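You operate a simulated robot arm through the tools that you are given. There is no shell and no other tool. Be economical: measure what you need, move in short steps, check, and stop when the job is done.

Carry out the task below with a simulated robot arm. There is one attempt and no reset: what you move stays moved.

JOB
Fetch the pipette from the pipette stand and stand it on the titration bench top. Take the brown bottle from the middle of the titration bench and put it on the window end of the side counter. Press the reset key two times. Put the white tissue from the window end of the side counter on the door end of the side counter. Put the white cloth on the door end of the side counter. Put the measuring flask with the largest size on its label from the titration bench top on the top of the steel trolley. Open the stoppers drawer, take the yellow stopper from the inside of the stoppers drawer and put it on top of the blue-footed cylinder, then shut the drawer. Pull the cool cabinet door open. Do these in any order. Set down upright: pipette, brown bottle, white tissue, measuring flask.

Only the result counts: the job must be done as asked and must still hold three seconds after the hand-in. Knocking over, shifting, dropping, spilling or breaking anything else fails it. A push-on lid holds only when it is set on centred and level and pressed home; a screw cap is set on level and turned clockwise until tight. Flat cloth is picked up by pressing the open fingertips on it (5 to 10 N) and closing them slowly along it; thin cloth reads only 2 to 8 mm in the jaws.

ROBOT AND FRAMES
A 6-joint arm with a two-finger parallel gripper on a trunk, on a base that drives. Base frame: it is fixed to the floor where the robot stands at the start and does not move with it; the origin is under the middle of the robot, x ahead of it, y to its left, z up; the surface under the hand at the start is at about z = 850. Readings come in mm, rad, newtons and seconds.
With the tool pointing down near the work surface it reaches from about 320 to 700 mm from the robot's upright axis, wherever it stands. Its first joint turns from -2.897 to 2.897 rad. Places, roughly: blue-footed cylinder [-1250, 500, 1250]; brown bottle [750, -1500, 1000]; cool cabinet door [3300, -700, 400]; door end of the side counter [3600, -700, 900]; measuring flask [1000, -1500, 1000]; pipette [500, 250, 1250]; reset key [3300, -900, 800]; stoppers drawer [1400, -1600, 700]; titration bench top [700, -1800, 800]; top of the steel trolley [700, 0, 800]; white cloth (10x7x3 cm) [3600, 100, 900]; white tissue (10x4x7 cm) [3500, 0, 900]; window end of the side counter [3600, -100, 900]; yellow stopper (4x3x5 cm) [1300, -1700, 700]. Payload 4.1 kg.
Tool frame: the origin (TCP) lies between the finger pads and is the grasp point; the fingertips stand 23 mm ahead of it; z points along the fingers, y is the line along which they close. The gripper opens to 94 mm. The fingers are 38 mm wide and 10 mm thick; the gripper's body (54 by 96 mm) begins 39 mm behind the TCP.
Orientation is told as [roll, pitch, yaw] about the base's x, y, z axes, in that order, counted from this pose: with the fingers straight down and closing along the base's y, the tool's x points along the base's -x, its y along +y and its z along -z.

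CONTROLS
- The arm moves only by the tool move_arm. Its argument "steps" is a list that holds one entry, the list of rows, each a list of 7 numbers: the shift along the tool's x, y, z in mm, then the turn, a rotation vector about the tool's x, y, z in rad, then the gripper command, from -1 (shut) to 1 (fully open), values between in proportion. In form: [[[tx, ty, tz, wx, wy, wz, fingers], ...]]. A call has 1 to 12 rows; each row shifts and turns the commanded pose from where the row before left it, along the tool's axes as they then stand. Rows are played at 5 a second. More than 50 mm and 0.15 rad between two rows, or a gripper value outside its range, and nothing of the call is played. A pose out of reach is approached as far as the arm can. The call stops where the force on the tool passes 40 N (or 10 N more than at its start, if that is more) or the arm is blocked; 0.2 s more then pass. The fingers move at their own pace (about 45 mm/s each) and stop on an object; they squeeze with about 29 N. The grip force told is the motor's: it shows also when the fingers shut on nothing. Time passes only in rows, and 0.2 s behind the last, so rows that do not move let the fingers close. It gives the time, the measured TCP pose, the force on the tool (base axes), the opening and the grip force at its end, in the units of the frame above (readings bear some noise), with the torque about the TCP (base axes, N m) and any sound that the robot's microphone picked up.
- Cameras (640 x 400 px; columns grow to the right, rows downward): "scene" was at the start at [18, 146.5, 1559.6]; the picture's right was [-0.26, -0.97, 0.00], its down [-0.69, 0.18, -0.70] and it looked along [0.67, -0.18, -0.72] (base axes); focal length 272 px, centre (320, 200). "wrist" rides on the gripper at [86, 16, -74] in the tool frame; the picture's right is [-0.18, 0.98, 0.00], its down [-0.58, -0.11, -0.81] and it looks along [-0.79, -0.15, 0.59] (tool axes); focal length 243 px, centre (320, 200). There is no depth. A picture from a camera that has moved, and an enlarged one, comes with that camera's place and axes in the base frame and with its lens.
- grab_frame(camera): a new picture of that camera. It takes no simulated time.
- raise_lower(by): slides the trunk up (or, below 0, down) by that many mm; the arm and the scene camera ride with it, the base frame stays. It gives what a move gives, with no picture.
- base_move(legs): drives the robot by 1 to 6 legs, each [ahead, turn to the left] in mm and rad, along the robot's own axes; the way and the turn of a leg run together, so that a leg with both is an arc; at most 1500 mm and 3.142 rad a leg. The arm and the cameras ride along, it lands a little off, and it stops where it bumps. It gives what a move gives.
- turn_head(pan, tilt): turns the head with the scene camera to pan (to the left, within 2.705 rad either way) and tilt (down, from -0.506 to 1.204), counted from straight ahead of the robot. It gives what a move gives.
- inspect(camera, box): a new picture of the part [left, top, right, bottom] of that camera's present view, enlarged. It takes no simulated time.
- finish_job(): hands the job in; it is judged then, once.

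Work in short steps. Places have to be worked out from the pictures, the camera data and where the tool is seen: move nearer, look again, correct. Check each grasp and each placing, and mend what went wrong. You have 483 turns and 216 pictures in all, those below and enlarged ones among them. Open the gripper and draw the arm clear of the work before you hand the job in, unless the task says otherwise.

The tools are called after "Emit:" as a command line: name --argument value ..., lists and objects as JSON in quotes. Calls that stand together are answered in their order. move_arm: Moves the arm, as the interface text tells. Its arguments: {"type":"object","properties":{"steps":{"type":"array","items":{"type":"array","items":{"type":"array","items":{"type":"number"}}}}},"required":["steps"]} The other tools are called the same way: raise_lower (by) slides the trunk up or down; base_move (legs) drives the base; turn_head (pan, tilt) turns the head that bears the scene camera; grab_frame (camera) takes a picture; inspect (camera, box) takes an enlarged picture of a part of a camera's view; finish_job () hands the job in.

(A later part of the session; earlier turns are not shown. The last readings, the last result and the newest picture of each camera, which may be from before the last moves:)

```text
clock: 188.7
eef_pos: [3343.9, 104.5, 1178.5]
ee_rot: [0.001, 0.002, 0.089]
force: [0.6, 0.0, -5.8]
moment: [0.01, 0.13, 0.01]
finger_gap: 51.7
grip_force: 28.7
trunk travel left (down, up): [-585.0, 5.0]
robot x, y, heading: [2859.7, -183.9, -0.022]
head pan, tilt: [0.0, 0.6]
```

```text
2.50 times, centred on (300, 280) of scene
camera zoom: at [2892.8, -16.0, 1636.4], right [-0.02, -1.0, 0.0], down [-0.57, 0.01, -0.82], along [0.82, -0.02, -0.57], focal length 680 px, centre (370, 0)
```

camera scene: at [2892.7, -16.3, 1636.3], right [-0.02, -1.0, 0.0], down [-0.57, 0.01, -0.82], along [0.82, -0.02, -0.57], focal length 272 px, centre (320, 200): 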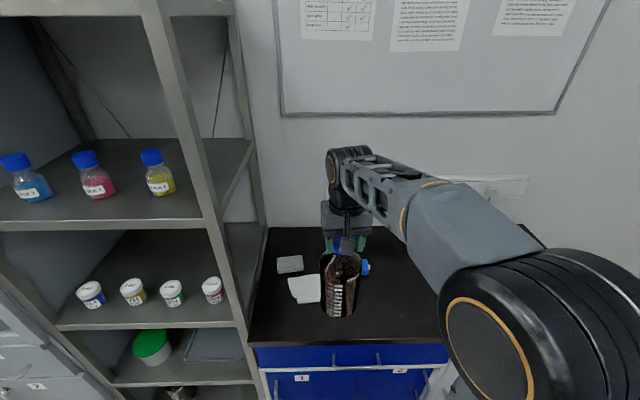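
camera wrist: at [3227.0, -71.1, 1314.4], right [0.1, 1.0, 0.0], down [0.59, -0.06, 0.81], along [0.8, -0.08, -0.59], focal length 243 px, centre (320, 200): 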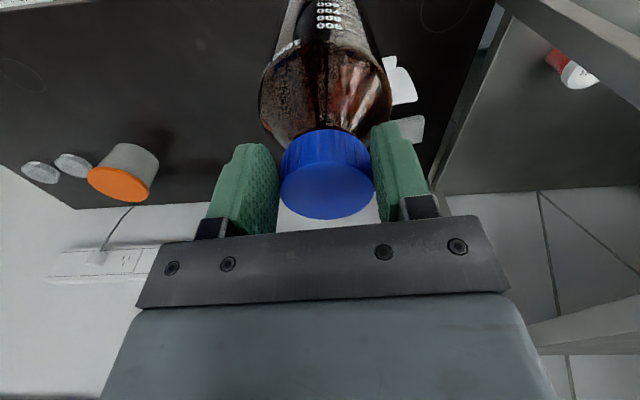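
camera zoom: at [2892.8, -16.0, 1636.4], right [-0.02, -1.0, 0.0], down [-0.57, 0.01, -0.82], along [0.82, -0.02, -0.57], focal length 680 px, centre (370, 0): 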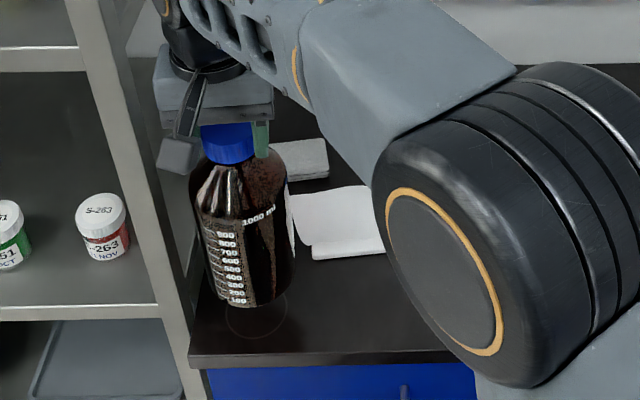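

The hand is close to the shelf post; shift 35 mm to the right, then lower to just above the counter.

Emit:
move_arm --steps '[[[0, -20, 0, 0, 0, 0, -1], [4, -15, 0, 0, 0, 0, -1], [0, 0, 20, 0, 0, 0, -1], [0, 0, 5, 0, 0, 0, -1], [0, 0, 0, 0, 0, 0, -1]]]'

Emit:
inspect --camera "scene" --box '[200, 200, 400, 360]'

```text
clock: 189.9
eef_pos: [3342.8, 69.4, 1152.9]
ee_rot: [0.002, 0.001, 0.091]
force: [-0.6, -0.2, -6.2]
moment: [-0.01, 0.12, 0.02]
finger_gap: 51.7
grip_force: 28.8
trunk travel left (down, up): [-585.0, 5.0]
robot x, y, heading: [2864.6, -180.1, -0.027]
head pan, tilt: [0.0, 0.6]
```

```text
2.50 times, centred on (300, 280) of scene
camera zoom: at [2892.7, -16.1, 1636.4], right [-0.02, -1.0, 0.0], down [-0.56, 0.01, -0.82], along [0.82, -0.02, -0.57], focal length 680 px, centre (370, 0)
```

zoom: 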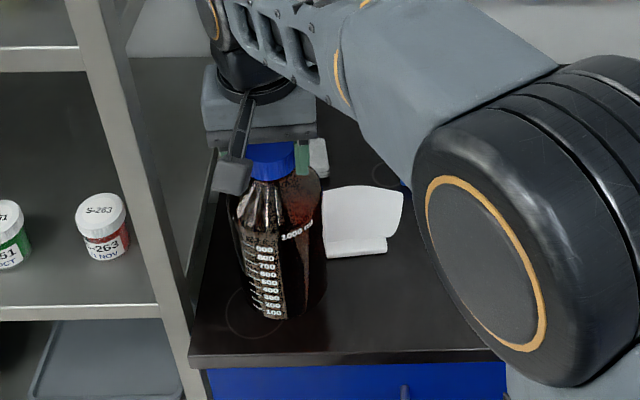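

Clear of the post. Lower step by step until the weight comes off.

Emit:
move_arm --steps '[[[0, 0, 4, 0, 0, 0, -1], [0, 0, 4, 0, 0, 0, -1], [0, 0, 0, 0, 0, 0, -1]]]'

Emit:
move_arm --steps '[[[0, 0, 3, 0, 0, 0, -1], [0, 0, 3, 0, 0, 0, -1], [0, 0, 0, 0, 0, 0, -1]]]'

Emit:
move_arm --steps '[[[0, 0, 3, 0, 0, 0, -1], [0, 0, 0, 0, 0, 0, -1]]]'

```text
clock: 190.7
eef_pos: [3343.0, 68.2, 1145.9]
ee_rot: [0.003, 0.001, 0.089]
force: [0.2, 0.2, -6.9]
moment: [-0.03, 0.15, 0.0]
finger_gap: 51.5
grip_force: 29.1
trunk travel left (down, up): [-585.0, 5.0]
robot x, y, heading: [2856.8, -182.3, -0.024]
head pan, tilt: [0.0, 0.6]
```

```text
clock: 191.5
eef_pos: [3344.1, 69.9, 1141.1]
ee_rot: [0.001, 0.001, 0.09]
force: [0.4, -0.2, -5.2]
moment: [-0.02, 0.15, 0.02]
finger_gap: 51.4
grip_force: 28.8
trunk travel left (down, up): [-585.0, 5.0]
robot x, y, heading: [2863.4, -183.5, -0.024]
head pan, tilt: [0.0, 0.6]
```

```text
clock: 192.1
eef_pos: [3342.4, 68.8, 1137.6]
ee_rot: [0.001, 0.003, 0.089]
force: [0.2, -0.3, -6.1]
moment: [0.02, 0.11, 0.02]
finger_gap: 51.8
grip_force: 29.0
trunk travel left (down, up): [-585.0, 5.0]
robot x, y, heading: [2858.8, -183.7, -0.027]
head pan, tilt: [0.0, 0.6]
```

Still in the air; continue.

Emit:
move_arm --steps '[[[0, 0, 4, 0, 0, 0, -1], [0, 0, 4, 0, 0, 0, -1], [0, 0, 0, 0, 0, 0, -1]]]'

Emit:
move_arm --steps '[[[0, 0, 4, 0, 0, 0, -1], [0, 0, 0, 0, 0, 0, -1]]]'

Emit:
inspect --camera "scene" --box '[200, 200, 400, 360]'

```text
clock: 192.9
eef_pos: [3343.7, 69.6, 1129.9]
ee_rot: [0.001, 0.002, 0.089]
force: [0.4, 1.0, -5.4]
moment: [0.01, 0.15, -0.01]
finger_gap: 51.4
grip_force: 29.3
trunk travel left (down, up): [-585.0, 5.0]
robot x, y, heading: [2860.9, -181.5, -0.02]
head pan, tilt: [0.0, 0.6]
```

```text
clock: 193.5
eef_pos: [3342.9, 69.3, 1126.6]
ee_rot: [0.001, 0.001, 0.089]
force: [0.2, 0.3, -5.5]
moment: [0.02, 0.16, 0.0]
finger_gap: 51.7
grip_force: 29.1
trunk travel left (down, up): [-585.0, 5.0]
robot x, y, heading: [2858.1, -180.5, -0.026]
head pan, tilt: [0.0, 0.6]
```

```text
2.50 times, centred on (300, 280) of scene
camera zoom: at [2892.8, -16.1, 1636.4], right [-0.02, -1.0, 0.0], down [-0.57, 0.01, -0.82], along [0.82, -0.02, -0.57], focal length 680 px, centre (370, 0)
```

zoom: 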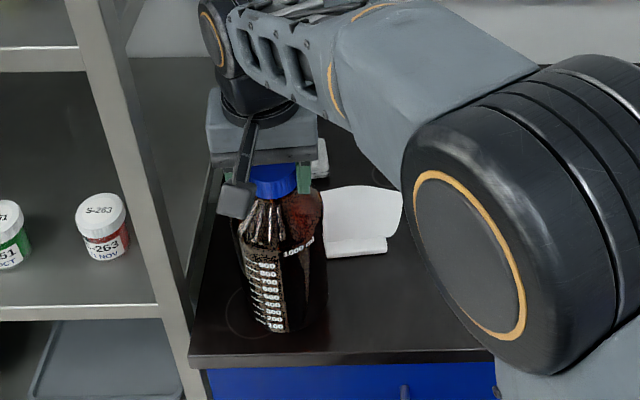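

The counter is lower than assumed (≈850), which puts its front edge at x≈3305; shift 25 mm inward and go on lowering.

Emit:
move_arm --steps '[[[-25, 0, 0, 0, 0, 0, -1], [0, 0, 12, 0, 0, 0, -1], [0, 0, 10, 0, 0, 0, -1], [0, 0, 0, 0, 0, 0, -1]]]'

Emit:
move_arm --steps '[[[0, 0, 4, 0, 0, 0, -1], [0, 0, 4, 0, 0, 0, -1], [0, 0, 0, 0, 0, 0, -1]]]'

Emit:
inspect --camera "scene" --box '[200, 200, 400, 360]'

```text
clock: 194.5
eef_pos: [3367.2, 72.8, 1106.1]
ee_rot: [0.001, 0.002, 0.09]
force: [-0.1, -0.2, -6.4]
moment: [0.02, 0.08, -0.01]
finger_gap: 51.5
grip_force: 28.6
trunk travel left (down, up): [-585.0, 5.0]
robot x, y, heading: [2859.5, -182.8, -0.025]
head pan, tilt: [0.0, 0.6]
```

```text
clock: 195.3
eef_pos: [3367.0, 72.7, 1098.6]
ee_rot: [0.005, -0.005, 0.089]
force: [-1.9, -1.5, 15.0]
moment: [-0.18, 0.19, 0.09]
finger_gap: 51.4
grip_force: 28.7
trunk travel left (down, up): [-585.0, 5.0]
robot x, y, heading: [2856.6, -181.8, -0.027]
head pan, tilt: [0.0, 0.6]
```

```text
2.50 times, centred on (300, 280) of scene
camera zoom: at [2890.9, -17.2, 1636.8], right [-0.02, -1.0, 0.0], down [-0.56, 0.01, -0.83], along [0.83, -0.02, -0.56], focal length 680 px, centre (370, 0)
```

zoom: 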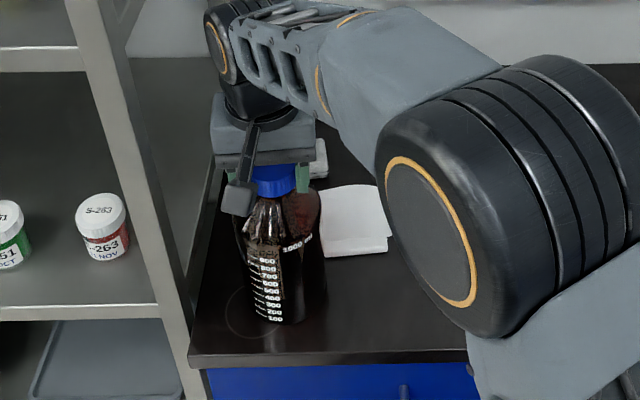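

Contact at bottom z≈858. Ease up and open the fingers partly, then rise.

Emit:
move_arm --steps '[[[0, 0, -1.5, 0, 0, 0, -1], [0, 0, 0, 0, 0, 0, 0.25], [0, 0, 0, 0, 0, 0, 0.4], [0, 0, 0, 0, 0, 0, 0.4]]]'

Emit:
move_arm --steps '[[[0, 0, -30, 0, 0, 0, 0.4], [0, 0, -45, 0, 0, 0, 0.4], [0, 0, -45, 0, 0, 0, 0.4], [45, -20, 0, 0, 0, 0, 1], [45, -20, 0, 0, 0, 0, 1], [0, 0, 0, 0, 0, 0, 1]]]'

Emit:
grab_frame --camera "wrist"

Emit:
inspect --camera "scene" --box '[220, 200, 420, 360]'

```text
clock: 196.3
eef_pos: [3368.1, 72.4, 1096.6]
ee_rot: [0.002, 0.0, 0.089]
force: [0.3, -0.8, 0.7]
moment: [-0.01, 0.01, 0.01]
finger_gap: 65.9
grip_force: 0.1
trunk travel left (down, up): [-585.0, 5.0]
robot x, y, heading: [2861.4, -185.0, -0.027]
head pan, tilt: [0.0, 0.6]
```

```text
clock: 197.7
eef_pos: [3285.0, 26.2, 1218.2]
ee_rot: [0.003, -0.001, 0.09]
force: [-0.5, -0.6, 0.6]
moment: [-0.01, 0.04, 0.01]
finger_gap: 93.8
grip_force: 0.0
trunk travel left (down, up): [-585.0, 5.0]
robot x, y, heading: [2856.5, -181.1, -0.019]
head pan, tilt: [0.0, 0.6]
```

```text
117 pictures are left
camera wrist: at [3198.2, 33.2, 1293.5], right [0.1, 1.0, 0.0], down [0.59, -0.06, 0.81], along [0.8, -0.08, -0.59], focal length 243 px, centre (320, 200)
```

wrist: 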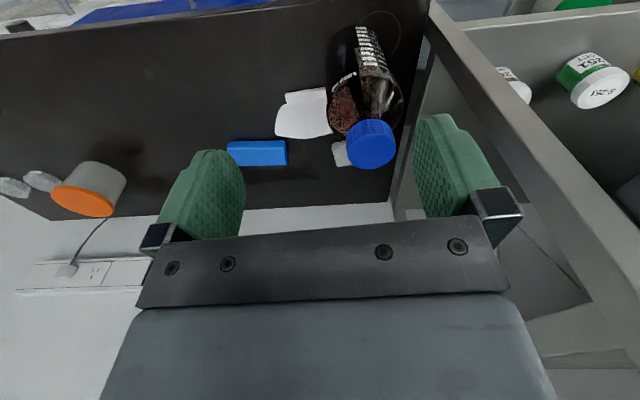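

```text
2.50 times, centred on (320, 280) of scene
camera zoom: at [2892.6, -16.1, 1636.4], right [-0.02, -1.0, 0.0], down [-0.56, 0.01, -0.82], along [0.82, -0.02, -0.57], focal length 680 px, centre (320, 0)
```

zoom: 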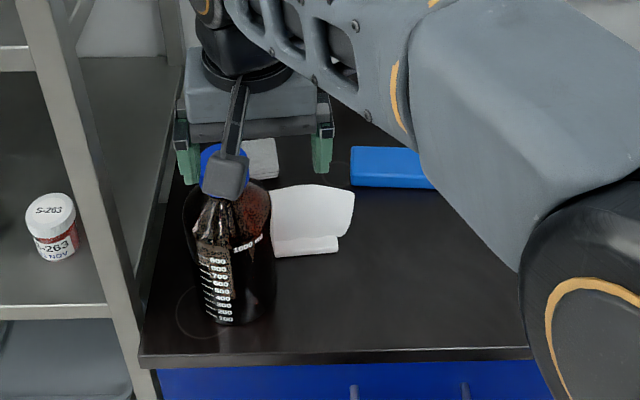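

Bottle stands well. Now the tissue: move the hand over it for a close wrist view.

Emit:
move_arm --steps '[[[-20, -45, 0, 0, 0, 0, 1], [-35, 0, 30, 0, 0, 0, 1], [-45, 0, 20, 0, 0, 0, 1], [0, 0, 45, 0, 0, 0, 1], [0, 0, 0, 0, 0, 0, 1]]]'

Emit:
grab_frame --camera "wrist"

Emit:
inspect --camera "scene" --box '[270, 230, 370, 310]'

```text
clock: 198.9
eef_pos: [3384.3, -12.6, 1123.9]
ee_rot: [0.002, 0.001, 0.089]
force: [-1.0, -0.6, -0.2]
moment: [0.02, -0.03, -0.03]
finger_gap: 94.1
grip_force: 0.1
trunk travel left (down, up): [-585.0, 5.0]
robot x, y, heading: [2857.1, -179.8, -0.022]
head pan, tilt: [0.0, 0.6]
```

```text
115 pictures are left
camera wrist: at [3297.0, -5.9, 1199.3], right [0.1, 1.0, 0.0], down [0.59, -0.06, 0.81], along [0.8, -0.08, -0.59], focal length 243 px, centre (320, 200)
```

wrist: 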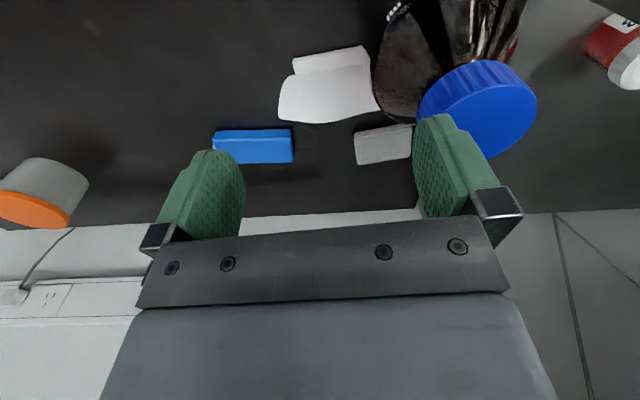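

```text
5.00 times, centred on (320, 270) of scene
camera zoom: at [2892.1, -16.2, 1636.4], right [-0.02, -1.0, 0.0], down [-0.56, 0.01, -0.83], along [0.82, -0.02, -0.56], focal length 1360 px, centre (320, -150)
```

zoom: 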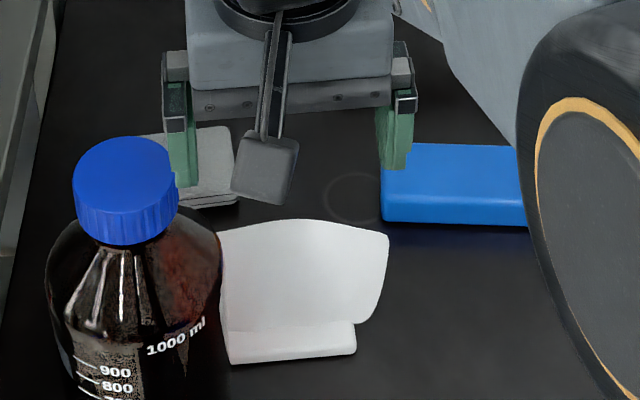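

The tissue is a rigid arched piece: base strip front x≈3441, top edge x≈3493, y −72…+32, centre ≈(3466,−19). I'll grip it front-to-back: rise, shift right, and turn the tool by +90° (camera to the right side, away from the bottle).

Emit:
move_arm --steps '[[[0, -40, -30, 0, 0, 0, 1], [0, -20, -40, 0, 0, -0.13, 1], [0, 0, 0, 0, 0, -0.15, 1], [0, 0, 0, 0, 0, -0.15, 1], [0, 0, 0, 0, 0, -0.15, 1], [0, 0, 0, 0, 0, -0.15, 1], [0, 0, 0, 0, 0, -0.15, 1], [0, 0, 0, 0, 0, -0.15, 1], [0, 0, 0, 0, 0, -0.15, 1], [0, 0, 0, 0, 0, -0.15, 1], [0, 0, 0, 0, 0, -0.15, 1], [0, 0, 0, 0, 0, 0, 1]]]'

Emit:
grab_frame --camera "wrist"

```text
clock: 201.5
eef_pos: [3391.1, -72.4, 1191.8]
ee_rot: [0.0, -0.001, 1.571]
force: [0.0, 0.9, 1.0]
moment: [0.04, -0.03, 0.01]
finger_gap: 94.1
grip_force: 0.0
trunk travel left (down, up): [-585.0, 5.0]
robot x, y, heading: [2860.8, -180.4, -0.024]
head pan, tilt: [0.0, 0.6]
```

```text
113 pictures are left
camera wrist: at [3374.6, -159.4, 1266.8], right [-0.98, 0.18, 0.0], down [0.11, 0.58, 0.81], along [0.15, 0.79, -0.59], focal length 243 px, centre (320, 200)
```

wrist: 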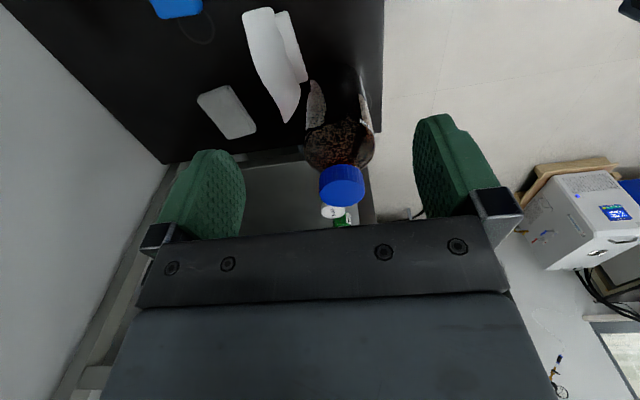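

Move over the tissue centre (3466,−19) and descend part-way.

Emit:
move_arm --steps '[[[-27, -38, 0, 0, 0, 0, 1], [-26, -37, 0, 0, 0, 0, 1], [0, 0, 45, 0, 0, 0, 1], [0, 0, 45, 0, 0, 0, 1], [0, 0, 45, 0, 0, 0, 1], [0, 0, 45, 0, 0, 0, 1], [0, 0, 30, 0, 0, 0, 1], [0, 0, 0, 0, 0, 0, 1]]]'

Emit:
grab_frame --camera "wrist"

Emit:
inspect --camera "scene" --box '[270, 230, 370, 310]'

```text
clock: 203.3
eef_pos: [3464.3, -17.7, 982.9]
ee_rot: [-0.001, -0.003, 1.569]
force: [0.2, -0.4, -0.6]
moment: [-0.03, -0.02, -0.02]
finger_gap: 94.2
grip_force: 0.1
trunk travel left (down, up): [-585.0, 5.0]
robot x, y, heading: [2859.3, -183.5, -0.021]
head pan, tilt: [0.0, 0.6]
```

```text
112 pictures are left
camera wrist: at [3447.8, -105.5, 1057.6], right [-0.98, 0.19, 0.0], down [0.11, 0.58, 0.81], along [0.15, 0.79, -0.59], focal length 243 px, centre (320, 200)
```

wrist: 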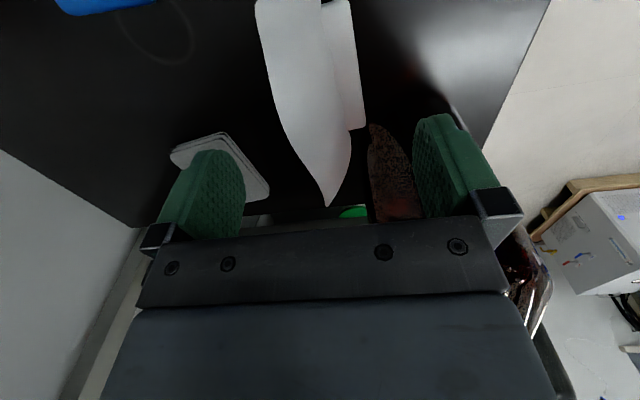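

```text
5.00 times, centred on (320, 270) of scene
camera zoom: at [2892.3, -16.4, 1636.4], right [-0.02, -1.0, 0.0], down [-0.56, 0.01, -0.83], along [0.82, -0.02, -0.56], focal length 1360 px, centre (320, -150)
```

zoom: 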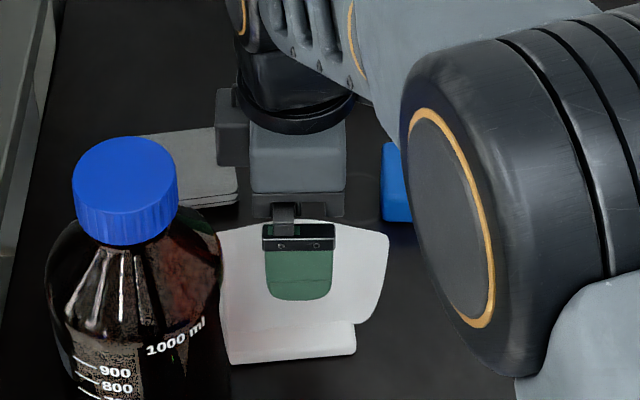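

Centred. Descend to TCP z≈890 and close slowly.

Emit:
move_arm --steps '[[[0, 0, 40, 0, 0, 0, 1], [0, 0, 35, 0, 0, 0, 1], [0, 0, 17, 0, 0, 0, 1], [0, 0, 0, 0, 0, 0, 1]]]'

Emit:
move_arm --steps '[[[0, 0, 0, 0, 0, 0, 0.5], [0, 0, 0, 0, 0, 0, 0.2], [0, 0, 0, 0, 0, 0, -0.1], [0, 0, 0, 0, 0, 0, -0.4], [0, 0, 0, 0, 0, 0, -0.7], [0, 0, 0, 0, 0, 0, -1], [0, 0, 0, 0, 0, 0, -1]]]'

Emit:
inspect --camera "scene" --box '[270, 230, 370, 310]'

```text
clock: 204.3
eef_pos: [3466.7, -17.4, 888.0]
ee_rot: [0.0, -0.002, 1.57]
force: [-0.7, 0.1, 1.2]
moment: [-0.03, 0.01, 0.0]
finger_gap: 94.0
grip_force: 0.1
trunk travel left (down, up): [-585.0, 5.0]
robot x, y, heading: [2861.6, -183.8, -0.023]
head pan, tilt: [0.0, 0.6]
```

```text
clock: 205.9
eef_pos: [3467.1, -17.0, 888.5]
ee_rot: [0.001, -0.001, 1.568]
force: [-0.9, 0.6, 6.3]
moment: [0.03, 0.14, 0.03]
finger_gap: 34.3
grip_force: 28.8
trunk travel left (down, up): [-585.0, 5.0]
robot x, y, heading: [2857.4, -183.6, -0.022]
head pan, tilt: [0.0, 0.6]
```

```text
5.00 times, centred on (320, 270) of scene
camera zoom: at [2891.6, -16.5, 1636.5], right [-0.02, -1.0, 0.0], down [-0.56, 0.01, -0.83], along [0.83, -0.02, -0.56], focal length 1360 px, centre (320, -150)
```

zoom: 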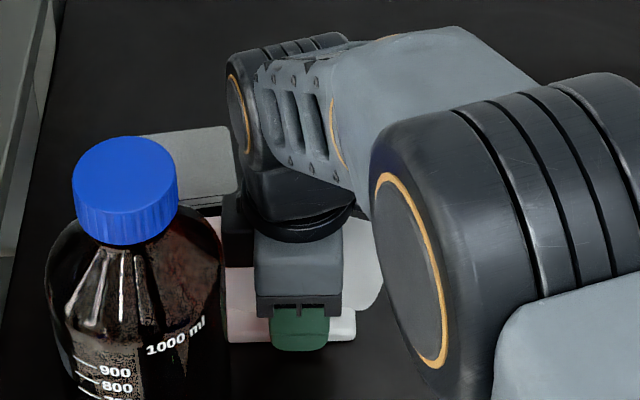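

Gripped at 34 mm. Lift it straight up and check it.

Emit:
move_arm --steps '[[[0, 0, -10, 0, 0, 0, -1], [0, 0, -30, 0, 0, 0, -1], [0, 0, -40, 0, 0, 0, -1], [0, 0, -45, 0, 0, 0, -1], [0, 0, -45, 0, 0, 0, -1], [0, 0, 0, 0, 0, 0, -1]]]'

Emit:
inspect --camera "scene" --box '[260, 190, 400, 310]'

```text
clock: 207.3
eef_pos: [3466.3, -16.6, 1060.2]
ee_rot: [0.0, -0.002, 1.569]
force: [-0.3, -0.2, 0.0]
moment: [-0.01, 0.02, 0.05]
finger_gap: 34.2
grip_force: 28.4
trunk travel left (down, up): [-585.0, 5.0]
robot x, y, heading: [2857.4, -185.8, -0.024]
head pan, tilt: [0.0, 0.6]
```

```text
3.33 times, centred on (330, 250) of scene
camera zoom: at [2892.3, -16.3, 1636.4], right [-0.02, -1.0, 0.0], down [-0.56, 0.01, -0.83], along [0.82, -0.02, -0.56], focal length 907 px, centre (287, 33)
```

zoom: 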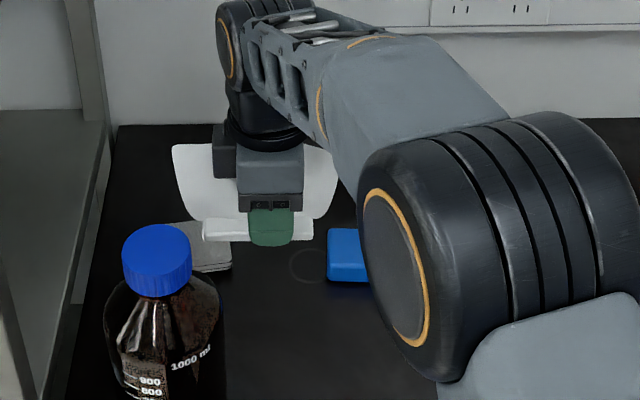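

Tissue held level. Retract 120 mm and drive ~600 mm toward the door end.

Emit:
move_arm --steps '[[[0, 40, -40, 0, 0, 0, -1], [0, 40, 0, 0, 0, 0, -1], [0, 40, 0, 0, 0, 0, -1], [0, 0, 0, 0, 0, 0, -1]]]'

Emit:
base_move --legs '[[0, -1.547], [620, 0], [0, 1.571]]'

Emit:
grab_frame --camera "scene"

```text
refused: row 1 steps farther than a row can; nothing moved
```

```text
clock: 218.2
eef_pos: [3473.4, -615.1, 1058.8]
ee_rot: [0.0, -0.003, 1.581]
force: [0.3, 0.4, -0.7]
moment: [0.01, 0.01, 0.0]
finger_gap: 34.1
grip_force: 28.7
trunk travel left (down, up): [-585.0, 5.0]
robot x, y, heading: [2870.4, -791.4, -0.01]
head pan, tilt: [0.0, 0.6]
```

```text
108 pictures are left
camera scene: at [2899.1, -620.9, 1636.4], right [-0.01, -1.0, 0.0], down [-0.56, 0.01, -0.83], along [0.83, -0.01, -0.56], focal length 272 px, centre (320, 200)
```

scene: 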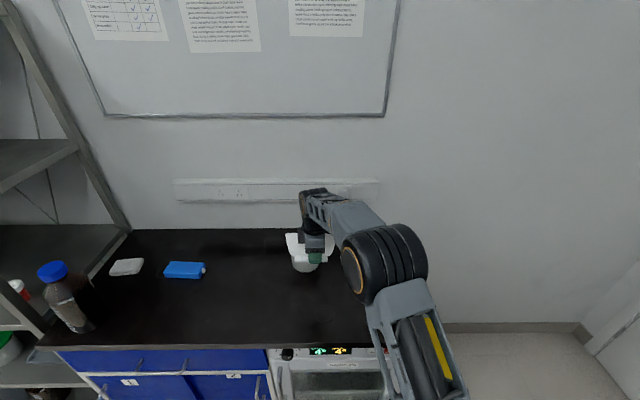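

The drive worked. Look at what stands at the door end.

Emit:
inspect --camera "scene" --box '[240, 210, 440, 380]'

Emit:
grab_frame --camera "wrist"

```text
2.35 times, centred on (340, 295) of scene
camera zoom: at [2899.1, -620.9, 1636.4], right [-0.01, -1.0, 0.0], down [-0.56, 0.01, -0.83], along [0.83, -0.01, -0.56], focal length 640 px, centre (273, -24)
```

zoom: 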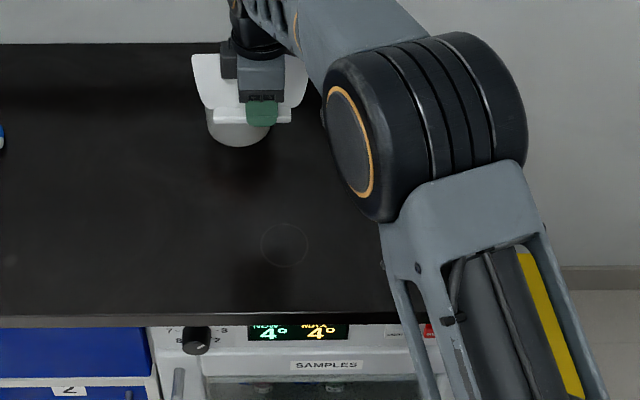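

```text
106 pictures are left
camera wrist: at [3457.9, -702.1, 1134.5], right [-0.98, 0.17, 0.0], down [0.1, 0.58, 0.81], along [0.14, 0.8, -0.59], focal length 243 px, centre (320, 200)
```

wrist: 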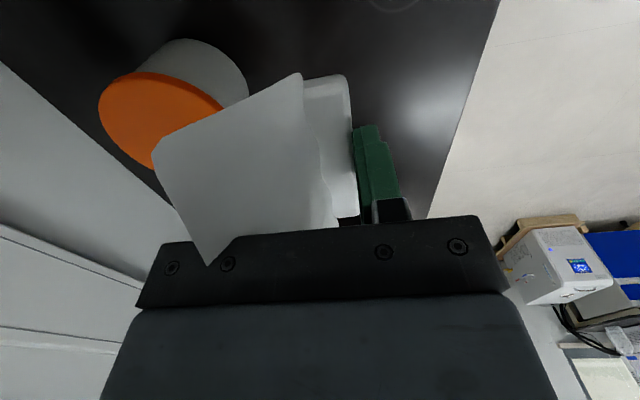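

Tub with orange lid stands at (≈3610,−576). Place the tissue on the free area at (3430,−660).

Emit:
move_arm --steps '[[[22, 21, 0, 0, 0, 0, -1], [23, 22, 0, 0, 0, 0, -1], [0, 0, 45, 0, 0, 0, -1], [0, 0, 45, 0, 0, 0, -1], [0, 0, 45, 0, 0, 0, -1], [0, 0, 22, 0, 0, 0, -1], [0, 0, 0, 0, 0, 0, -1]]]'

Emit:
inspect --camera "scene" --box '[240, 210, 440, 380]'

```text
clock: 219.8
eef_pos: [3431.5, -663.1, 902.2]
ee_rot: [-0.001, -0.002, 1.583]
force: [0.3, 0.0, -0.2]
moment: [0.02, -0.02, 0.01]
finger_gap: 34.2
grip_force: 28.9
trunk travel left (down, up): [-585.0, 5.0]
robot x, y, heading: [2868.5, -789.5, -0.008]
head pan, tilt: [0.0, 0.6]
```

```text
2.35 times, centred on (340, 295) of scene
camera zoom: at [2899.1, -621.2, 1636.4], right [-0.01, -1.0, 0.0], down [-0.56, 0.01, -0.83], along [0.83, -0.01, -0.56], focal length 640 px, centre (273, -24)
```

zoom: 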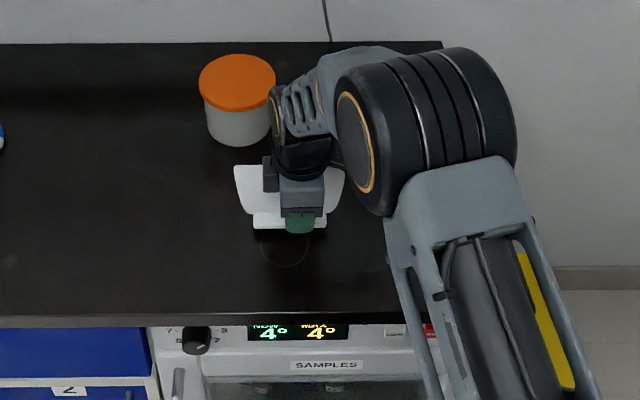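

Lower to touch down.

Emit:
move_arm --steps '[[[0, 0, 9, 0, 0, 0, -1], [0, 0, 2, 0, 0, 0, -1], [0, 0, 0, 0, 0, 0, -1]]]'

Emit:
move_arm --steps '[[[0, 0, 2, 0, 0, 0, -1], [0, 0, 0, 0, 0, 0, -1]]]'

```text
clock: 220.6
eef_pos: [3431.2, -659.3, 891.4]
ee_rot: [-0.001, -0.001, 1.583]
force: [0.4, -0.3, -0.2]
moment: [0.0, 0.0, 0.03]
finger_gap: 34.1
grip_force: 29.1
trunk travel left (down, up): [-585.0, 5.0]
robot x, y, heading: [2868.7, -789.3, -0.008]
head pan, tilt: [0.0, 0.6]
```

```text
clock: 221.2
eef_pos: [3431.7, -660.2, 887.8]
ee_rot: [-0.001, -0.002, 1.582]
force: [0.3, 0.9, 0.2]
moment: [0.0, 0.0, 0.04]
finger_gap: 34.2
grip_force: 28.7
trunk travel left (down, up): [-585.0, 5.0]
robot x, y, heading: [2867.1, -789.9, -0.01]
head pan, tilt: [0.0, 0.6]
```

Emit:
move_arm --steps '[[[0, 0, 1.5, 0, 0, 0, -1], [0, 0, 1, 0, 0, 0, -1], [0, 0, 0, 0, 0, 0, -1]]]'

```text
clock: 222.0
eef_pos: [3431.0, -660.3, 887.6]
ee_rot: [-0.002, -0.004, 1.581]
force: [2.7, -1.0, 15.5]
moment: [-0.08, 0.2, -0.02]
finger_gap: 34.3
grip_force: 29.0
trunk travel left (down, up): [-585.0, 5.0]
robot x, y, heading: [2869.0, -786.4, -0.009]
head pan, tilt: [0.0, 0.6]
```

Touched down. Ease 1 mm and open slowly, then rise.

Emit:
move_arm --steps '[[[0, 0, -1, 0, 0, 0, -1], [0, 0, 0, 0, 0, 0, -0.1], [0, 0, 0, 0, 0, 0, 0.3], [0, 0, 0, 0, 0, 0, 1], [0, 0, 0, 0, 0, 0, 1], [0, 0, 0, 0, 0, 0, 1]]]'

Emit:
move_arm --steps '[[[0, 0, -20, 0, 0, 0, 1], [0, 0, -45, 0, 0, 0, 1], [0, 0, -45, 0, 0, 0, 1], [0, 0, -45, 0, 0, 0, 1], [0, 40, 0, 0, 0, 0, 1], [0, 40, 0, 0, 0, 0, 1], [0, 40, 0, 0, 0, 0, 1], [0, 0, 0, 0, 0, 0, 1]]]'

Emit:
inspect --camera "scene" --box '[240, 210, 440, 380]'

```text
clock: 223.4
eef_pos: [3429.4, -660.2, 887.3]
ee_rot: [0.0, -0.004, 1.58]
force: [-0.3, 0.0, 6.3]
moment: [0.0, 0.01, 0.01]
finger_gap: 93.9
grip_force: 0.1
trunk travel left (down, up): [-585.0, 5.0]
robot x, y, heading: [2865.8, -790.0, -0.014]
head pan, tilt: [0.0, 0.6]
```

```text
clock: 225.2
eef_pos: [3310.0, -664.1, 1043.5]
ee_rot: [0.0, -0.001, 1.581]
force: [-0.2, 0.5, -0.5]
moment: [0.03, -0.01, -0.01]
finger_gap: 94.0
grip_force: 0.1
trunk travel left (down, up): [-585.0, 5.0]
robot x, y, heading: [2867.7, -786.4, -0.011]
head pan, tilt: [0.0, 0.6]
```

```text
2.35 times, centred on (340, 295) of scene
camera zoom: at [2899.1, -621.1, 1636.4], right [-0.01, -1.0, 0.0], down [-0.56, 0.01, -0.83], along [0.83, -0.01, -0.56], focal length 640 px, centre (273, -24)
```

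zoom: 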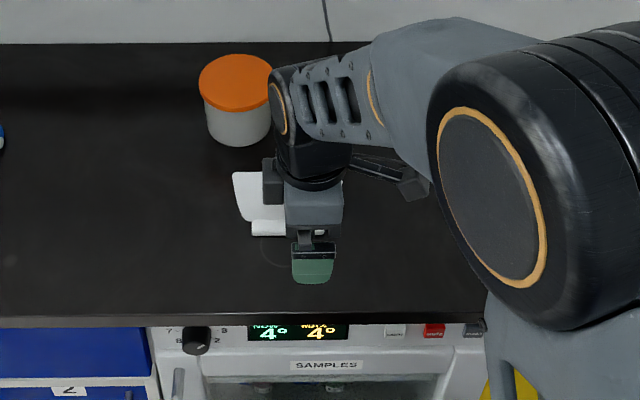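

Tissue is placed. The control panel shows three keys; zoom to read them.

Emit:
inspect --camera "scene" --box '[380, 335, 450, 375]'

Emit:
inspect --camera "scene" --box '[290, 330, 410, 400]'

```text
9.14 times, centred on (415, 355) of scene
camera zoom: at [2899.1, -621.1, 1636.4], right [-0.01, -1.0, 0.0], down [-0.56, 0.01, -0.83], along [0.83, -0.01, -0.56], focal length 2487 px, centre (-549, -1217)
```

zoom: 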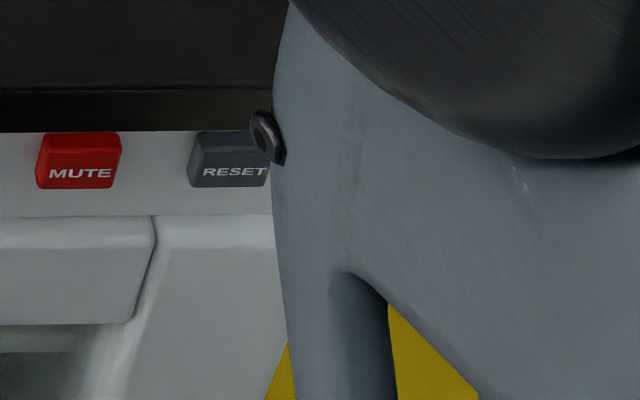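

```text
5.33 times, centred on (350, 365) of scene
camera zoom: at [2899.1, -621.1, 1636.4], right [-0.01, -1.0, 0.0], down [-0.56, 0.01, -0.83], along [0.83, -0.01, -0.56], focal length 1451 px, centre (160, -680)
```

zoom: 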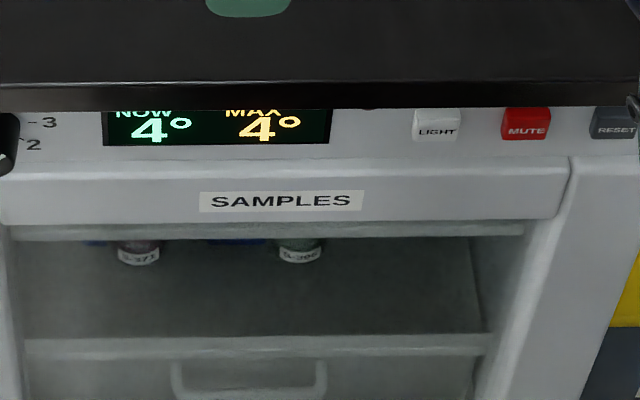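

RESET is the grey key right of MUTE, ≈(3305,−873,820). First fetch the cloth, since opening the door will be in the way: drive back to the window end.

Emit:
base_move --legs '[[0, 1.582], [600, 0], [0, -1.571]]'

Emit:
grab_frame --camera "scene"

Emit:
grab_frame --camera "wrist"

```text
clock: 236.2
eef_pos: [3314.5, -49.0, 1043.1]
ee_rot: [0.001, -0.002, 1.616]
force: [-0.1, -0.7, -0.2]
moment: [-0.01, -0.02, 0.0]
finger_gap: 94.0
grip_force: 0.0
trunk travel left (down, up): [-585.0, 5.0]
robot x, y, heading: [2877.4, -191.6, 0.022]
head pan, tilt: [0.0, 0.6]
```

```text
101 pictures are left
camera scene: at [2901.3, -21.3, 1636.4], right [0.02, -1.0, 0.0], down [-0.56, -0.01, -0.83], along [0.82, 0.02, -0.56], focal length 272 px, centre (320, 200)
```

scene: 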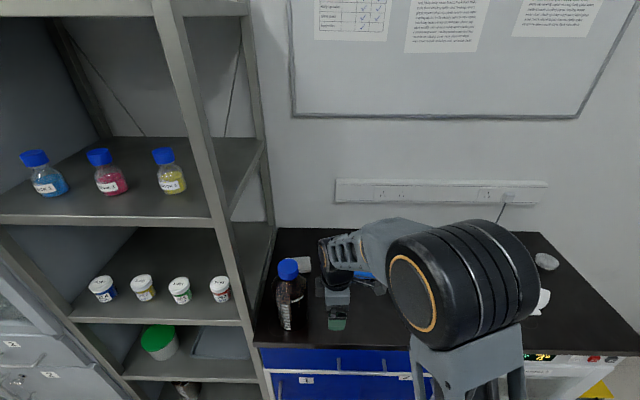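

```text
100 pictures are left
camera wrist: at [3302.2, -138.1, 1118.5], right [-0.99, 0.14, 0.0], down [0.08, 0.58, 0.81], along [0.11, 0.8, -0.59], focal length 243 px, centre (320, 200)
```

wrist: 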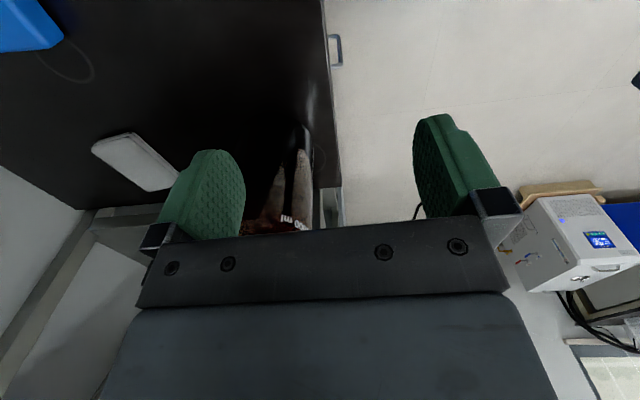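

Cloth centre ≈(3577, 64), 70 mm in x, 95 mm in y. It is slightly out of reach; raise the hand above the bottle and shift the base 100 mm left and 30 mm ahead.

Emit:
move_arm --steps '[[[0, 0, -45, 0, 0, 0, 1], [0, 0, -45, 0, 0, 0, 1], [0, 0, -45, 0, 0, 0, 1], [0, 0, 0, 0, 0, 0, 1]]]'

Emit:
base_move --legs '[[0, 1.55], [100, 0], [0, -1.571], [30, 0]]'

```text
clock: 237.2
eef_pos: [3312.9, -50.3, 1177.8]
ee_rot: [0.0, -0.002, 1.616]
force: [0.1, 0.7, -0.1]
moment: [-0.03, 0.02, 0.02]
finger_gap: 94.0
grip_force: 0.0
trunk travel left (down, up): [-585.0, 5.0]
robot x, y, heading: [2876.5, -187.0, 0.024]
head pan, tilt: [0.0, 0.6]
```

```text
clock: 246.4
eef_pos: [3349.8, 24.6, 1177.0]
ee_rot: [0.002, -0.002, 1.562]
force: [0.7, 0.0, -0.2]
moment: [0.01, 0.03, 0.0]
finger_gap: 94.0
grip_force: 0.0
trunk travel left (down, up): [-585.0, 5.0]
robot x, y, heading: [2908.8, -89.9, -0.029]
head pan, tilt: [0.0, 0.6]
```

Go over the bottle to x≈3485, descend, then forward above the cloth.

Emit:
move_arm --steps '[[[-10, -45, 0, 0, 0, 0, 1], [-10, -45, 0, 0, 0, 0, 1], [-10, -45, 0, 0, 0, 0, 1], [-5, -35, 30, 0, 0, 0, 1], [-6, -30, 35, 0, 0, 0, 1], [0, -27, 35, 0, 0, 0, 1], [0, 0, 45, 0, 0, 0, 1], [0, 0, 45, 0, 0, 0, 1], [0, 0, 0, 0, 0, 0, 1]]]'

Emit:
grab_frame --camera "wrist"

Emit:
inspect --camera "scene" --box '[230, 210, 370, 320]'

```text
clock: 248.4
eef_pos: [3577.1, 62.9, 987.1]
ee_rot: [0.0, -0.004, 1.561]
force: [-0.4, -0.8, -0.2]
moment: [0.0, 0.03, -0.01]
finger_gap: 93.9
grip_force: 0.0
trunk travel left (down, up): [-585.0, 5.0]
robot x, y, heading: [2905.9, -87.9, -0.029]
head pan, tilt: [0.0, 0.6]
```

```text
99 pictures are left
camera wrist: at [3560.7, -25.0, 1061.9], right [-0.98, 0.19, 0.0], down [0.11, 0.58, 0.81], along [0.15, 0.79, -0.59], focal length 243 px, centre (320, 200)
```

wrist: 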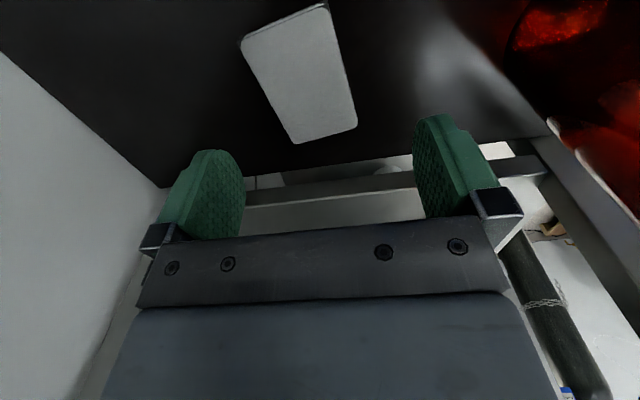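

```text
3.64 times, centred on (300, 265) of scene
camera zoom: at [2939.4, 76.3, 1636.4], right [-0.03, -1.0, 0.0], down [-0.56, 0.02, -0.82], along [0.82, -0.02, -0.57], focal length 989 px, centre (393, -36)
```

zoom: 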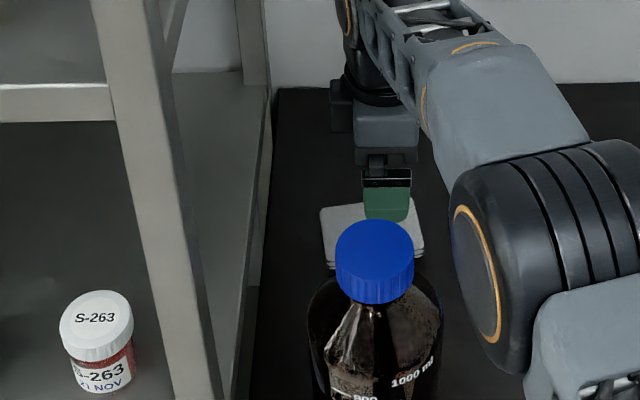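

Cloth is rotated ≈0.18 rad and ~8 mm farther; align and descend so that the tips are just above the counter.

Emit:
move_arm --steps '[[[0, -4, 0, 0, 0, -0.09, 1], [0, -4, 0, 0, 0, -0.09, 1], [0, 0, 35, 0, 0, 0, 1], [0, 0, 30, 0, 0, 0, 1], [0, 0, 0, 0, 0, 0, 1]]]'

Emit:
grab_frame --camera "wrist"

```text
clock: 249.6
eef_pos: [3584.5, 63.8, 921.6]
ee_rot: [-0.001, -0.002, 1.743]
force: [0.0, -0.5, 0.4]
moment: [0.01, 0.01, -0.05]
finger_gap: 94.0
grip_force: 0.0
trunk travel left (down, up): [-585.0, 5.0]
robot x, y, heading: [2905.9, -89.5, -0.031]
head pan, tilt: [0.0, 0.6]
```

```text
97 pictures are left
camera wrist: at [3583.8, -26.8, 995.9], right [-1.0, 0.01, 0.0], down [0.01, 0.59, 0.81], along [0.01, 0.81, -0.59], focal length 243 px, centre (320, 200)
```

wrist: 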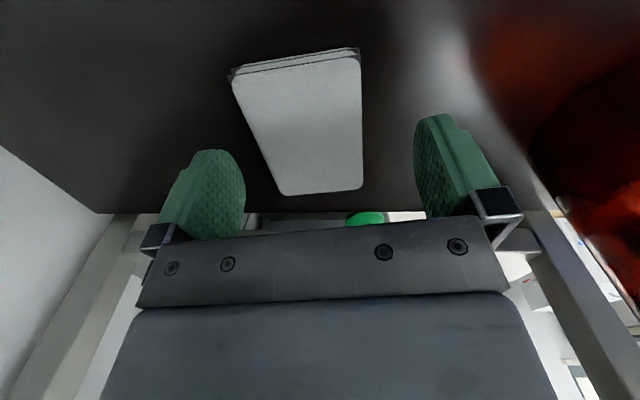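

Aligned. Shift 4 mm, descend to 888 and close slowly.

Emit:
move_arm --steps '[[[0, -4, 20, 0, 0, 0, 1], [0, 0, 14, 0, 0, 0, 1], [0, 0, 0, 0, 0, 0, 1], [0, 0, 0, 0, 0, 0, 0.5], [0, 0, 0, 0, 0, 0, 0.2], [0, 0, 0, 0, 0, 0, -0.1], [0, 0, 0, 0, 0, 0, -0.4], [0, 0, 0, 0, 0, 0, -1], [0, 0, 0, 0, 0, 0, -1]]]'

Emit:
grab_frame --camera "wrist"

```text
clock: 251.6
eef_pos: [3587.6, 63.6, 888.2]
ee_rot: [0.0, -0.002, 1.744]
force: [0.5, 0.0, 0.4]
moment: [0.03, -0.02, -0.02]
finger_gap: 63.8
grip_force: 29.1
trunk travel left (down, up): [-585.0, 5.0]
robot x, y, heading: [2904.3, -86.6, -0.03]
head pan, tilt: [0.0, 0.6]
```

```text
96 pictures are left
camera wrist: at [3587.6, -26.4, 962.6], right [-1.0, 0.01, 0.0], down [0.01, 0.59, 0.81], along [0.01, 0.81, -0.59], focal length 243 px, centre (320, 200)
```

wrist: 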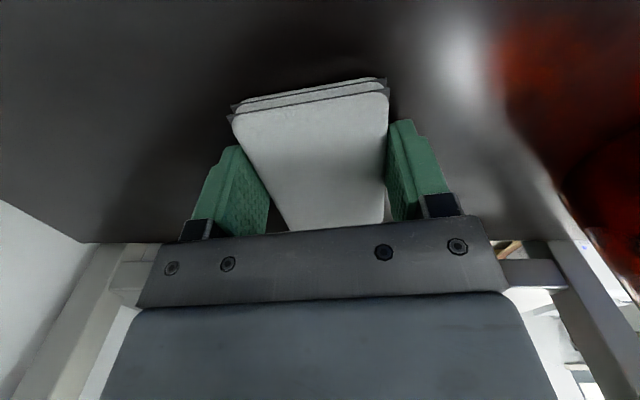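

Cloth gripped (64 mm). Lift high and retract over the bottle.

Emit:
move_arm --steps '[[[0, 0, -10, 0, 0, 0, -1], [0, 0, -40, 0, 0, 0, -1], [0, 0, -48, 0, 0, 0, -1], [0, 0, -48, 0, 0, 0, -1], [0, 0, -48, 0, 0, 0, -1], [0, 30, -35, 0, 0, 0, -1], [0, 30, -35, 0, 0, 0, -1], [0, 30, -35, 0, 0, 0, -1], [0, 45, 0, 0, 0, 0, -1], [0, 45, 0, 0, 0, 0, -1], [0, 45, 0, 0, 0, 0, -1], [0, 0, 0, 0, 0, 0, -1]]]'

Emit:
grab_frame --camera "scene"

```text
clock: 254.2
eef_pos: [3367.9, 25.7, 1186.7]
ee_rot: [0.001, -0.001, 1.742]
force: [-0.9, 1.0, 0.0]
moment: [-0.03, 0.02, -0.01]
finger_gap: 63.5
grip_force: 29.0
trunk travel left (down, up): [-585.0, 5.0]
robot x, y, heading: [2907.8, -92.1, -0.031]
head pan, tilt: [0.0, 0.6]
```

```text
95 pictures are left
camera scene: at [2939.4, 76.4, 1636.4], right [-0.03, -1.0, 0.0], down [-0.56, 0.02, -0.83], along [0.82, -0.02, -0.56], focal length 272 px, centre (320, 200)
```

scene: 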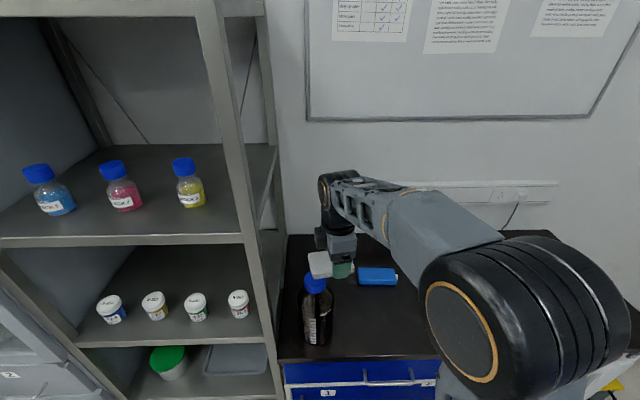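

Drive to the door end with the cloth.

Emit:
base_move --legs '[[-40, 0], [0, -1.54], [790, 0], [0, 1.571]]'

Emit:
inspect --camera "scene" --box '[200, 200, 440, 390]'

```text
clock: 266.5
eef_pos: [3318.1, -754.0, 1187.6]
ee_rot: [0.0, -0.004, 1.753]
force: [0.2, -0.5, -0.7]
moment: [0.0, -0.01, -0.02]
finger_gap: 63.8
grip_force: 29.0
trunk travel left (down, up): [-585.0, 5.0]
robot x, y, heading: [2858.7, -873.9, -0.016]
head pan, tilt: [0.0, 0.6]
```

```text
2.11 times, centred on (320, 295) of scene
camera zoom: at [2888.0, -706.9, 1636.4], right [-0.02, -1.0, 0.0], down [-0.56, 0.01, -0.83], along [0.82, -0.02, -0.56], focal length 573 px, centre (320, 0)
```

zoom: 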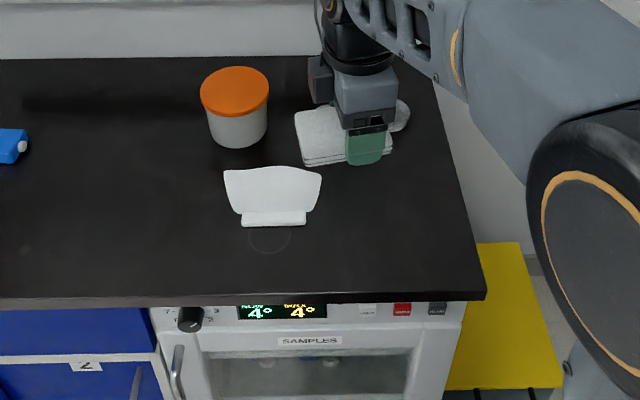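

Free spot right of the tissue at (3430,−815). Move there and lower.

Emit:
move_arm --steps '[[[27, -33, 0, 0, 0, 0, -1], [27, -33, 0, 0, 0, 0, -1], [26, -33, 0, 0, 0, 0, -1], [0, 0, 45, 0, 0, 0, -1], [0, 0, 45, 0, 0, 0, -1], [0, 0, 45, 0, 0, 0, -1], [0, 0, 45, 0, 0, 0, -1], [0, 0, 45, 0, 0, 0, -1], [0, 0, 45, 0, 0, 0, -1], [0, 0, 20, 0, 0, 0, -1], [0, 0, 0, 0, 0, 0, -1]]]'

Emit:
inspect --camera "scene" --box '[200, 200, 440, 390]'

```text
clock: 268.9
eef_pos: [3428.2, -812.1, 896.4]
ee_rot: [0.001, -0.001, 1.752]
force: [-0.5, -1.1, -1.1]
moment: [-0.02, -0.02, 0.03]
finger_gap: 63.7
grip_force: 28.8
trunk travel left (down, up): [-585.0, 5.0]
robot x, y, heading: [2855.1, -874.2, -0.018]
head pan, tilt: [0.0, 0.6]
```

```text
2.11 times, centred on (320, 295) of scene
camera zoom: at [2888.0, -707.1, 1636.4], right [-0.02, -1.0, 0.0], down [-0.56, 0.01, -0.83], along [0.82, -0.02, -0.56], focal length 573 px, centre (320, 0)
```

zoom: 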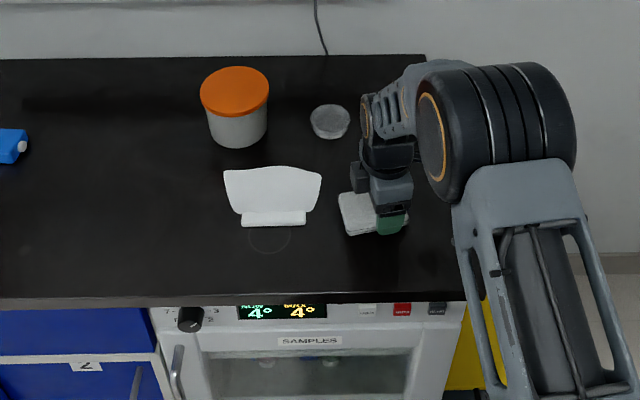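

Good spot. Lower the last ~8 mm, release and rise.

Emit:
move_arm --steps '[[[0, 0, 5, 0, 0, 0, -1], [0, 0, 2.5, 0, 0, 0, -1], [0, 0, 0, 0, 0, 0, -1]]]'

Emit:
move_arm --steps '[[[0, 0, 0, 0, 0, 0, 0.6], [0, 0, 0, 0, 0, 0, 1], [0, 0, 0, 0, 0, 0, 1], [0, 0, -30, 0, 0, 0, 1], [0, 0, -45, 0, 0, 0, 1], [0, 0, -45, 0, 0, 0, 1], [0, 45, 0, 0, 0, 0, 0], [0, 45, 0, 0, 0, 0, -1], [0, 45, 0, 0, 0, 0, -1], [0, 0, 0, 0, 0, 0, -1]]]'

Emit:
inspect --camera "scene" --box '[200, 200, 440, 390]'

```text
clock: 269.7
eef_pos: [3428.4, -813.3, 889.1]
ee_rot: [0.0, -0.002, 1.752]
force: [-0.1, 0.2, -0.3]
moment: [-0.02, -0.01, 0.01]
finger_gap: 63.9
grip_force: 28.7
trunk travel left (down, up): [-585.0, 5.0]
robot x, y, heading: [2858.5, -872.0, -0.02]
head pan, tilt: [0.0, 0.6]
```

```text
clock: 271.9
eef_pos: [3295.2, -837.6, 1008.7]
ee_rot: [0.0, -0.002, 1.753]
force: [0.7, 0.0, 0.4]
moment: [-0.02, 0.02, 0.01]
finger_gap: 5.9
grip_force: 0.1
trunk travel left (down, up): [-585.0, 5.0]
robot x, y, heading: [2856.9, -874.5, -0.021]
head pan, tilt: [0.0, 0.6]
```

```text
2.11 times, centred on (320, 295) of scene
camera zoom: at [2888.0, -707.1, 1636.4], right [-0.02, -1.0, 0.0], down [-0.56, 0.01, -0.83], along [0.82, -0.02, -0.56], focal length 573 px, centre (320, 0)
```

zoom: 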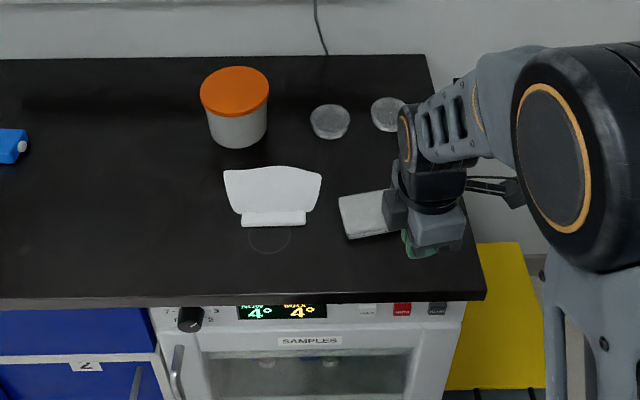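

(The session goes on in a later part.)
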